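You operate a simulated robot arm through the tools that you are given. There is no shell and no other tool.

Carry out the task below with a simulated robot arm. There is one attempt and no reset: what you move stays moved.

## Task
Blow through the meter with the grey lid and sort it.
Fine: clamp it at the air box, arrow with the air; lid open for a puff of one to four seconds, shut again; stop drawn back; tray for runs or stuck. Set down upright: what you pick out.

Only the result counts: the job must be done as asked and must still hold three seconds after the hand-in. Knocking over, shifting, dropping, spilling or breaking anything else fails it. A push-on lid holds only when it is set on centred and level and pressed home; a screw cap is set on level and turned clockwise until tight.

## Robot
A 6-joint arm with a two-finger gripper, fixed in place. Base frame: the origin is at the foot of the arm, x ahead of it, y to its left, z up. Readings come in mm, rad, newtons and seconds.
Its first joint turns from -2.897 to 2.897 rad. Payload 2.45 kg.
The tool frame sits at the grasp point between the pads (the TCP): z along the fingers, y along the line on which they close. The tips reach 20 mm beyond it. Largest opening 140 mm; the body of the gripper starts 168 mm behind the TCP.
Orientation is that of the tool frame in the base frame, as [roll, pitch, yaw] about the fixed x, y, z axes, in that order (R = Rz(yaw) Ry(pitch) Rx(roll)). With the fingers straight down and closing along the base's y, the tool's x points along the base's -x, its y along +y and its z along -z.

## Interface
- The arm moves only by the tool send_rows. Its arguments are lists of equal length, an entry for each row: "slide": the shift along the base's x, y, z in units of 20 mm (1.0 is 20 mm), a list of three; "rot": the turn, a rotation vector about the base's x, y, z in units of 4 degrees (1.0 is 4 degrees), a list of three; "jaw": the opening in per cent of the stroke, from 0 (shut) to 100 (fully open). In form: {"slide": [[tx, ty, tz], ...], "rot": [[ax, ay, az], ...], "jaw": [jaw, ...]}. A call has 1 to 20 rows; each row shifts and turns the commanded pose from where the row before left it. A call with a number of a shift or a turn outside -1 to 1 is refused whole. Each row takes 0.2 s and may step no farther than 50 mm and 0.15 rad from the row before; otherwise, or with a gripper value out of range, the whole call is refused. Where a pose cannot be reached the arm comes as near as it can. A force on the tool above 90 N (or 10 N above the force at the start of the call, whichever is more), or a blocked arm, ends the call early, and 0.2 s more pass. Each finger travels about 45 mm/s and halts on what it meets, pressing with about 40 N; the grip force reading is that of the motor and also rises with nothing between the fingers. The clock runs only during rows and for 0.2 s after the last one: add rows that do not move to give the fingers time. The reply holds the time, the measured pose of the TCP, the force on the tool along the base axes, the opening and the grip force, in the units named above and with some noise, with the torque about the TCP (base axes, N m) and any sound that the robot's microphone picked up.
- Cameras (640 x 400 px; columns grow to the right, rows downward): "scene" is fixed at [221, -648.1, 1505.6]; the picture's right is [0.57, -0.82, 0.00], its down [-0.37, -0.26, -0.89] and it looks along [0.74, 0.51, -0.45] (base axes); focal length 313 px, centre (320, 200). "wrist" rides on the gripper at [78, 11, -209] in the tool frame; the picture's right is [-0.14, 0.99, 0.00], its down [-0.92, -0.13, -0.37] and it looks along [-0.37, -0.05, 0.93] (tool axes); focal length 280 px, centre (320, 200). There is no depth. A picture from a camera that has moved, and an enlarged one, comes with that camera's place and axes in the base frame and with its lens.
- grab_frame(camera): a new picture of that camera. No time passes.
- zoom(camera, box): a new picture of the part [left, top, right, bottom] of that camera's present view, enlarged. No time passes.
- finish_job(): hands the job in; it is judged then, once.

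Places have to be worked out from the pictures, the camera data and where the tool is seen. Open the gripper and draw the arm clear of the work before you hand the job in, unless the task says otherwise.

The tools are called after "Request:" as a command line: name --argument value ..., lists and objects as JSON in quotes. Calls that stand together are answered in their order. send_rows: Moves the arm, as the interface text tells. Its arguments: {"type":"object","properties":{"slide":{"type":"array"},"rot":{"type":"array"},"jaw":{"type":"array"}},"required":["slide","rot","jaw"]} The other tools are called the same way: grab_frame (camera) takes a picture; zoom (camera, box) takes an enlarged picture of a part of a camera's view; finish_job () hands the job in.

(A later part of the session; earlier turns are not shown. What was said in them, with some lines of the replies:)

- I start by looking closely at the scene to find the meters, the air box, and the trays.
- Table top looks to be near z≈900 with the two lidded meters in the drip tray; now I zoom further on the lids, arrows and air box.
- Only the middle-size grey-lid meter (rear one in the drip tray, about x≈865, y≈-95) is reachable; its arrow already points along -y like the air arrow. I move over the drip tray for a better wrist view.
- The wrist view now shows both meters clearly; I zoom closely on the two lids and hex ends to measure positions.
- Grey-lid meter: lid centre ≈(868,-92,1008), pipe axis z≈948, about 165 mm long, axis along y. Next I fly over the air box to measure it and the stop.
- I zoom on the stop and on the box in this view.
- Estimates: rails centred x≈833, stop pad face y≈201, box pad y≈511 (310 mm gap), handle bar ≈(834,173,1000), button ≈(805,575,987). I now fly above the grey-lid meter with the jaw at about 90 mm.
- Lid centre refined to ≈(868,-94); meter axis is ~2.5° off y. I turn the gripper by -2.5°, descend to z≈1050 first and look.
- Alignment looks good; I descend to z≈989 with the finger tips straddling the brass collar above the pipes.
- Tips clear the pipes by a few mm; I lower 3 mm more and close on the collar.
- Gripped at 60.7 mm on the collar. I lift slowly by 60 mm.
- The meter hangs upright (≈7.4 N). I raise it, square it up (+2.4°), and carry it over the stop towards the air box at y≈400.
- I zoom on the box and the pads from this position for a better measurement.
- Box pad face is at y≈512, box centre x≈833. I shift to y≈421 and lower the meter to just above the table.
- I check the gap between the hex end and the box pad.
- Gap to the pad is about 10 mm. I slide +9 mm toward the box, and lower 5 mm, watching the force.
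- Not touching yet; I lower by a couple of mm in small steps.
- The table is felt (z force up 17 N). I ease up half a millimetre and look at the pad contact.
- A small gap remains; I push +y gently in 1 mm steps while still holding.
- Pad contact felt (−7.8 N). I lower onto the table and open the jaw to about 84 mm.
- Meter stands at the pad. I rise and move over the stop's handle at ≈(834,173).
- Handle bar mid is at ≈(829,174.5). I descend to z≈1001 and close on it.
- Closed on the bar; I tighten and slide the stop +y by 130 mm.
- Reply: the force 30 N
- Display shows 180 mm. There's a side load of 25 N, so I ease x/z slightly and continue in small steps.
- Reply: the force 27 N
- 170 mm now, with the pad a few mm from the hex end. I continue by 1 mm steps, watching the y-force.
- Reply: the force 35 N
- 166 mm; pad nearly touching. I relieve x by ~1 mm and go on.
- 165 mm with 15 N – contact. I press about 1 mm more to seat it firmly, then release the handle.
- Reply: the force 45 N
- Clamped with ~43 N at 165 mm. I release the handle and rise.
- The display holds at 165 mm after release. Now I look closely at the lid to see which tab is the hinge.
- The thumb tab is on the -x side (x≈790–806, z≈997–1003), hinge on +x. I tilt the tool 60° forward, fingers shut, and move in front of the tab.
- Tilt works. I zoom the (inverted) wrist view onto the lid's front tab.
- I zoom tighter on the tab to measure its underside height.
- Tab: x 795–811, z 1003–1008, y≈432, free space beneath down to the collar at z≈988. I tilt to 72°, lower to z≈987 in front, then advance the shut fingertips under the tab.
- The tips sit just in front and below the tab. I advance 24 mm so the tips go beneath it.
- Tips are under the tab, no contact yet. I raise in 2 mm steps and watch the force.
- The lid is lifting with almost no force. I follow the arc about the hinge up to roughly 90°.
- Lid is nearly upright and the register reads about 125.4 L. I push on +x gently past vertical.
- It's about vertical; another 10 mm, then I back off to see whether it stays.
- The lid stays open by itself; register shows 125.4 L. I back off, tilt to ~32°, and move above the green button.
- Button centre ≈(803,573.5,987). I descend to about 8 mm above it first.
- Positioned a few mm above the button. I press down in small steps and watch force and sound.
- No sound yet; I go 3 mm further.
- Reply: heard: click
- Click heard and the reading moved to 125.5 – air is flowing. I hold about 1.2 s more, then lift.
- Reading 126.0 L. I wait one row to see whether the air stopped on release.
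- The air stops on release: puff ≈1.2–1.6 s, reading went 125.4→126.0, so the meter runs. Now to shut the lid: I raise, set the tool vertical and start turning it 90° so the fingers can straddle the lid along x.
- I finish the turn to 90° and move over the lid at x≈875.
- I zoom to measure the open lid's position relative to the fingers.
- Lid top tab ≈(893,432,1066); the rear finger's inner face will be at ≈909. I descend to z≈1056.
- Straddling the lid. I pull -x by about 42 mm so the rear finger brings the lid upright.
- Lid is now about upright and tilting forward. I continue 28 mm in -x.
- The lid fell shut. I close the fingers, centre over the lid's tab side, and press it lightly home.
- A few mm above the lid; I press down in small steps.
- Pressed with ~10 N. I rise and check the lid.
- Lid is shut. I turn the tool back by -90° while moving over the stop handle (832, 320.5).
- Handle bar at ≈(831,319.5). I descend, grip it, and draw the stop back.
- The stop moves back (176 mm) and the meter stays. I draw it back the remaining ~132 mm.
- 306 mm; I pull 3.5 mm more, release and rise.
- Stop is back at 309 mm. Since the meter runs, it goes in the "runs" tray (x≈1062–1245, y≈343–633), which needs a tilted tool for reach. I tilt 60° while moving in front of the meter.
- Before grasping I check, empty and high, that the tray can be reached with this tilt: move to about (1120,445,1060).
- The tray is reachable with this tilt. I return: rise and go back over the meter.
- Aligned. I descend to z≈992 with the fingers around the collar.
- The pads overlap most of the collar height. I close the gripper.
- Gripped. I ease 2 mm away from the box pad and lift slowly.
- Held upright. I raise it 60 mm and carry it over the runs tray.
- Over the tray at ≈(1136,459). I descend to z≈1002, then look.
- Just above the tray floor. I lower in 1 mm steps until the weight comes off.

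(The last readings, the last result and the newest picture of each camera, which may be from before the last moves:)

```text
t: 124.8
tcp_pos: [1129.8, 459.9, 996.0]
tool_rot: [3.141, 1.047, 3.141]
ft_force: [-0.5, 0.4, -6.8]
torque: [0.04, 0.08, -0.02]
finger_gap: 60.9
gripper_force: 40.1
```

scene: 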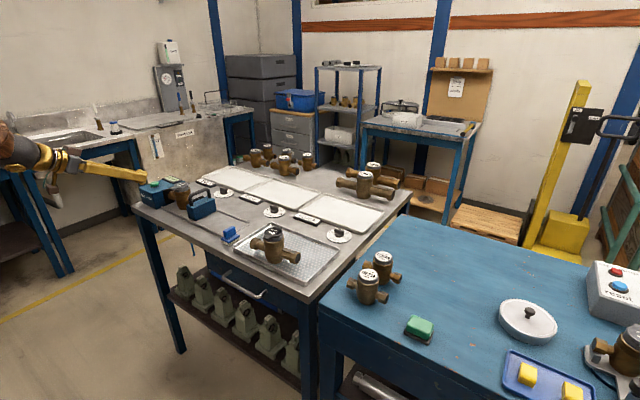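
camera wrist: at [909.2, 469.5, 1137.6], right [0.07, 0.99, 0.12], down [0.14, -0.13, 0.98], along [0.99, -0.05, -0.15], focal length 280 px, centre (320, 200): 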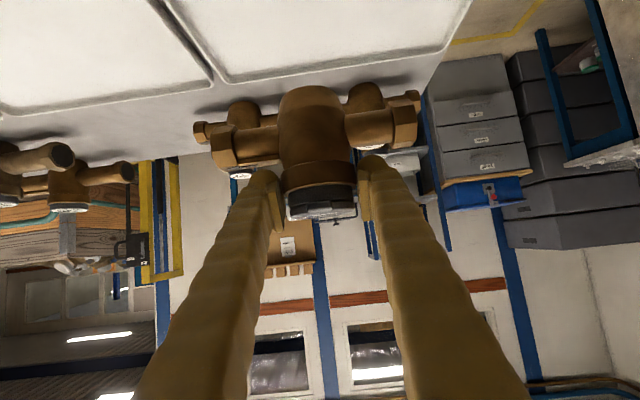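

Request:
send_rows --slide '[[0, 0, -0.06], [0, 0, 0]]' --rot '[[0, 0, 0], [0, 0, 0]]' --jaw '[36, 36]'

```text
t: 125.4
tcp_pos: [1129.1, 458.2, 994.2]
tool_rot: [-3.14, 1.048, 3.14]
ft_force: [-0.3, -0.2, -7.2]
torque: [-0.03, 0.04, 0.02]
finger_gap: 60.5
gripper_force: 39.8
```

Still hanging free (−7 N); I go on lowering by 1 mm.

Request:
send_rows --slide '[[0, 0, -0.05], [0, 0, 0]]' --rot '[[0, 0, 0], [0, 0, 0]]' --jaw '[36, 36]'

Request:
zoom --camera "scene" --box '[220, 150, 280, 200]'

```text
t: 126.0
tcp_pos: [1129.7, 459.0, 993.6]
tool_rot: [-3.141, 1.046, 3.142]
ft_force: [0.9, 0.1, -7.5]
torque: [0.02, 0.05, 0.05]
finger_gap: 60.6
gripper_force: 39.5
```

```text
8.00 times, centred on (250, 175) of scene
camera zoom: at [221.0, -648.1, 1505.6], right [0.57, -0.82, 0.0], down [-0.37, -0.26, -0.89], along [0.74, 0.51, -0.45], focal length 2506 px, centre (880, 400)
```

zoom: 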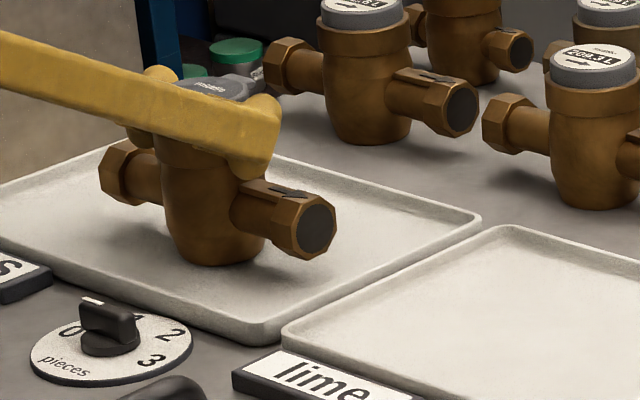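

Position in the tray looks good. I lower another millimetre.

Request:
send_rows --slide '[[0, 0, -0.05], [0, 0, 0]]' --rot '[[0, 0, 0], [0, 0, 0]]' --jaw '[36, 36]'

```text
t: 126.6
tcp_pos: [1128.5, 459.7, 993.4]
tool_rot: [3.141, 1.047, 3.142]
ft_force: [-0.7, 0.2, -7.3]
torque: [0.0, 0.02, -0.02]
finger_gap: 60.7
gripper_force: 39.8
```

Request:
send_rows --slide '[[0, 0, -0.05], [0, 0, 0]]' --rot '[[0, 0, 0], [0, 0, 0]]' --jaw '[36, 36]'

```text
t: 127.2
tcp_pos: [1129.2, 459.4, 992.5]
tool_rot: [-3.142, 1.049, -3.141]
ft_force: [0.8, -0.2, -0.2]
torque: [0.06, 0.07, 0.0]
finger_gap: 60.2
gripper_force: 39.8
```

Weight is off – the meter stands on the tray. I open the jaw and rise vertically.

Request:
send_rows --slide '[[0, 0, 0], [0, 0, 0], [0, 0, 0], [0, 0, 0], [0, 0, 0]]' --rot '[[0, 0, 0], [0, 0, 0], [0, 0, 0], [0, 0, 0], [0, 0, 0]]' --jaw '[42, 50, 58, 60, 60]'

Request:
zoom --camera "scene" --box '[220, 150, 280, 200]'

```text
t: 128.4
tcp_pos: [1128.6, 458.3, 991.3]
tool_rot: [-3.141, 1.048, -3.141]
ft_force: [0.2, -0.4, -0.2]
torque: [0.0, -0.03, 0.0]
finger_gap: 84.2
gripper_force: 0.1
```

```text
8.00 times, centred on (250, 175) of scene
camera zoom: at [221.0, -648.1, 1505.6], right [0.57, -0.82, 0.0], down [-0.37, -0.26, -0.89], along [0.74, 0.51, -0.45], focal length 2506 px, centre (880, 400)
```

zoom: 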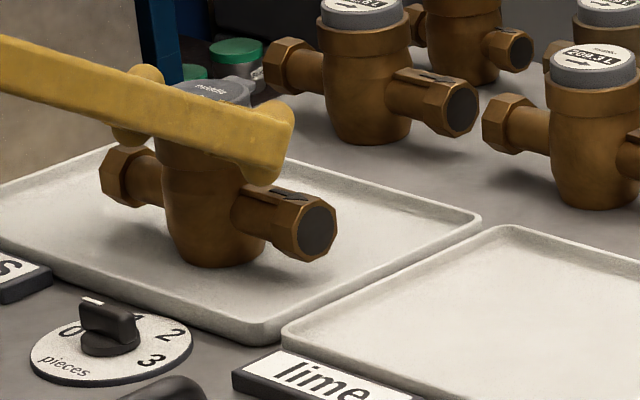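

Released and standing. I rise and retract clear of the work.

Request:
send_rows --slide '[[0, 0, 0.5], [0, 0, 1], [0, 0, 1], [0, 0, 1], [0, 0, 1], [0, 0, 1], [-1, 0, 1], [-1, 0, 1], [-1, 0, 0], [-1, 0, 0], [-1, 0, 0], [-1, 0, 0], [-1, 0, 0], [-1, 0, 0], [-1, 0, 0], [-1, 0, 0], [-1, 0, 0], [-1, 0, 0], [-1, 0, 0], [-1, 0, 0]]' --rot '[[0, 0, 0], [0, 0, 0], [0, 0, 0], [0, 0, 0], [0, 0, 0], [0, 0, 0], [0, 0, 0], [0, 0, 0], [0, 0, 0], [0, 0, 0], [0, 0, 0], [0, 0, 0], [0, 0, 0], [0, 0, 0], [0, 0, 0], [0, 0, 0], [0, 0, 0], [0, 0, 0], [0, 0, 0], [0, 0, 0]]' --jaw '[60, 60, 60, 60, 60, 60, 60, 60, 60, 60, 60, 60, 60, 60, 60, 60, 60, 60, 60, 60]'

Request:
send_rows --slide '[[-0.5, 0, 0.5], [-0.5, 0, 0.5], [-0.5, 0, 0.5], [-0.5, -0.5, 0.5], [-0.5, -0.5, 0], [-0.5, -0.5, 0], [-0.5, -0.5, 0], [0, -0.5, 0], [0, 0, 0], [0, 0, 0], [0, 0, 0], [0, 0, 0], [0, 0, 0], [0, 0, 0], [0, 0, 0]]' --rot '[[0, 1, 0], [0, 1, 0], [0, 1, 0], [0, 1, 0], [0, 1, 0], [0, 1, 0], [0, 1, 0], [0, 1, 0], [0, 1, 0], [0, 1, 0], [0, 1, 0], [0, 1, 0], [0, 1, 0], [0, 1, 0], [0, 1, 0]]' --jaw '[60, 60, 60, 60, 60, 60, 60, 60, 60, 60, 60, 60, 60, 60, 60]'

Request:
grab_frame --camera "scene"

Request:
zoom --camera "scene" --box '[200, 130, 300, 210]'

Request:
grab_frame --camera "wrist"

```text
t: 132.6
tcp_pos: [848.5, 458.3, 1143.8]
tool_rot: [3.14, 1.047, 3.14]
ft_force: [0.6, -0.3, -0.5]
torque: [0.02, -0.03, 0.02]
finger_gap: 83.9
gripper_force: 0.0
```

```text
t: 135.8
tcp_pos: [778.6, 410.0, 1182.4]
tool_rot: [3.141, 0.001, -3.141]
ft_force: [0.3, 0.8, -1.2]
torque: [0.01, 0.0, 0.01]
finger_gap: 84.0
gripper_force: 0.1
```

```text
taken
```

scene: 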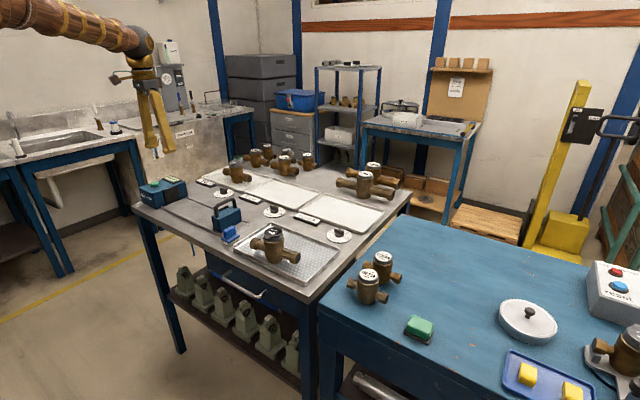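

```text
5.00 times, centred on (250, 170) of scene
camera zoom: at [221.0, -648.1, 1505.6], right [0.57, -0.82, 0.0], down [-0.37, -0.26, -0.89], along [0.74, 0.51, -0.45], focal length 1566 px, centre (670, 350)
```

zoom: 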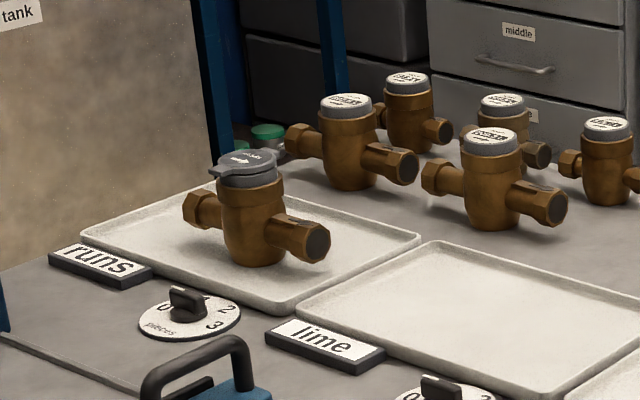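

```text
taken
camera wrist: at [699.9, 419.5, 1391.9], right [0.14, 0.99, 0.0], down [0.92, -0.13, 0.37], along [0.36, -0.05, -0.93], focal length 280 px, centre (320, 200)
```

wrist: 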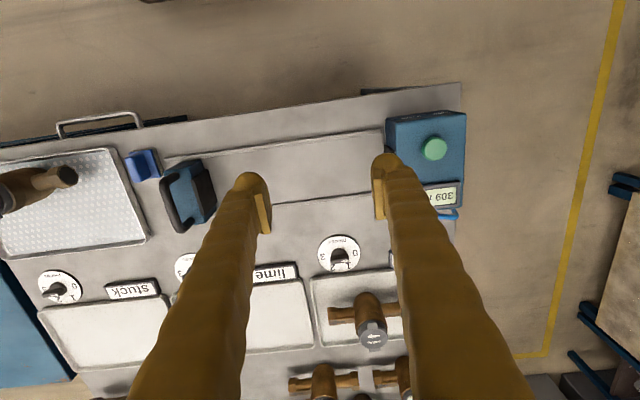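

The meter stands in the runs tray; I check the lid and the rest once more closely.

Request:
zoom --camera "scene" --box '[232, 155, 272, 185]'

Request:
zoom --camera "scene" --box '[130, 165, 350, 290]'

```text
13.33 times, centred on (252, 170) of scene
camera zoom: at [221.0, -648.1, 1505.6], right [0.57, -0.82, 0.0], down [-0.37, -0.26, -0.89], along [0.74, 0.51, -0.45], focal length 4176 px, centre (1227, 600)
```

zoom: 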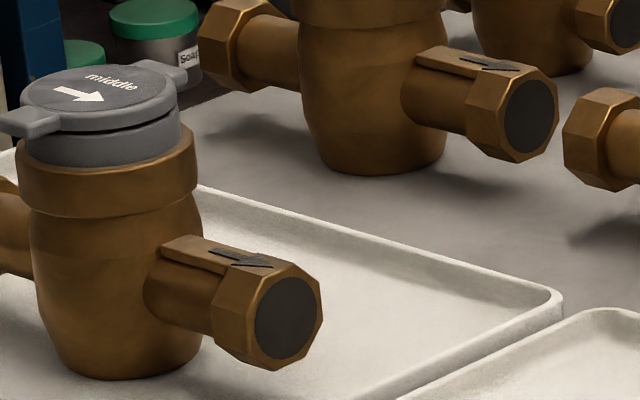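

```text
2.91 times, centred on (240, 228) of scene
camera zoom: at [221.0, -648.1, 1505.6], right [0.57, -0.82, 0.0], down [-0.37, -0.26, -0.89], along [0.74, 0.51, -0.45], focal length 911 px, centre (553, 120)
```

zoom: 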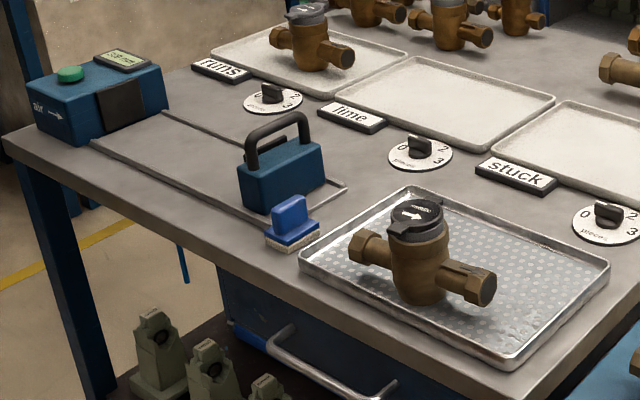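

The lid is shut, the meter is upright in the runs tray, the stop is back at 309 mm, the gripper is open and clear, and nothing else has moved. I hand the job in.

Request:
finish_job

```text
The job is handed in.
```

I blew through the grey-lid meter. It ran, and it now stands upright in the "runs" tray with its lid shut. The job is handed in; I don't have the verdict.

- **Which meter:** I took the middle-size grey-lid meter from the drip tray. A small meter on the blue table also has a grey lid, but it was out of reach.
- **Clamping:** The meter stood between the box pad and the stop, arrow pointing with the air. The display read 165 mm and stayed there after I let go of the handle.
- **Puff:** The lid was open for one puff of about 1.1 to 1.6 seconds, by my estimate from the clock. The counter went from 125.4 L to 126.0 L and stopped when I released the button.
- **Afterwards:** I shut the lid and pressed it down with about 10 N. I drew the stop back to 309 mm; it started at 310 mm.

I left the "pieces" dials as they were. In the last pictures nothing else had moved, and the gripper was open and clear of the work.
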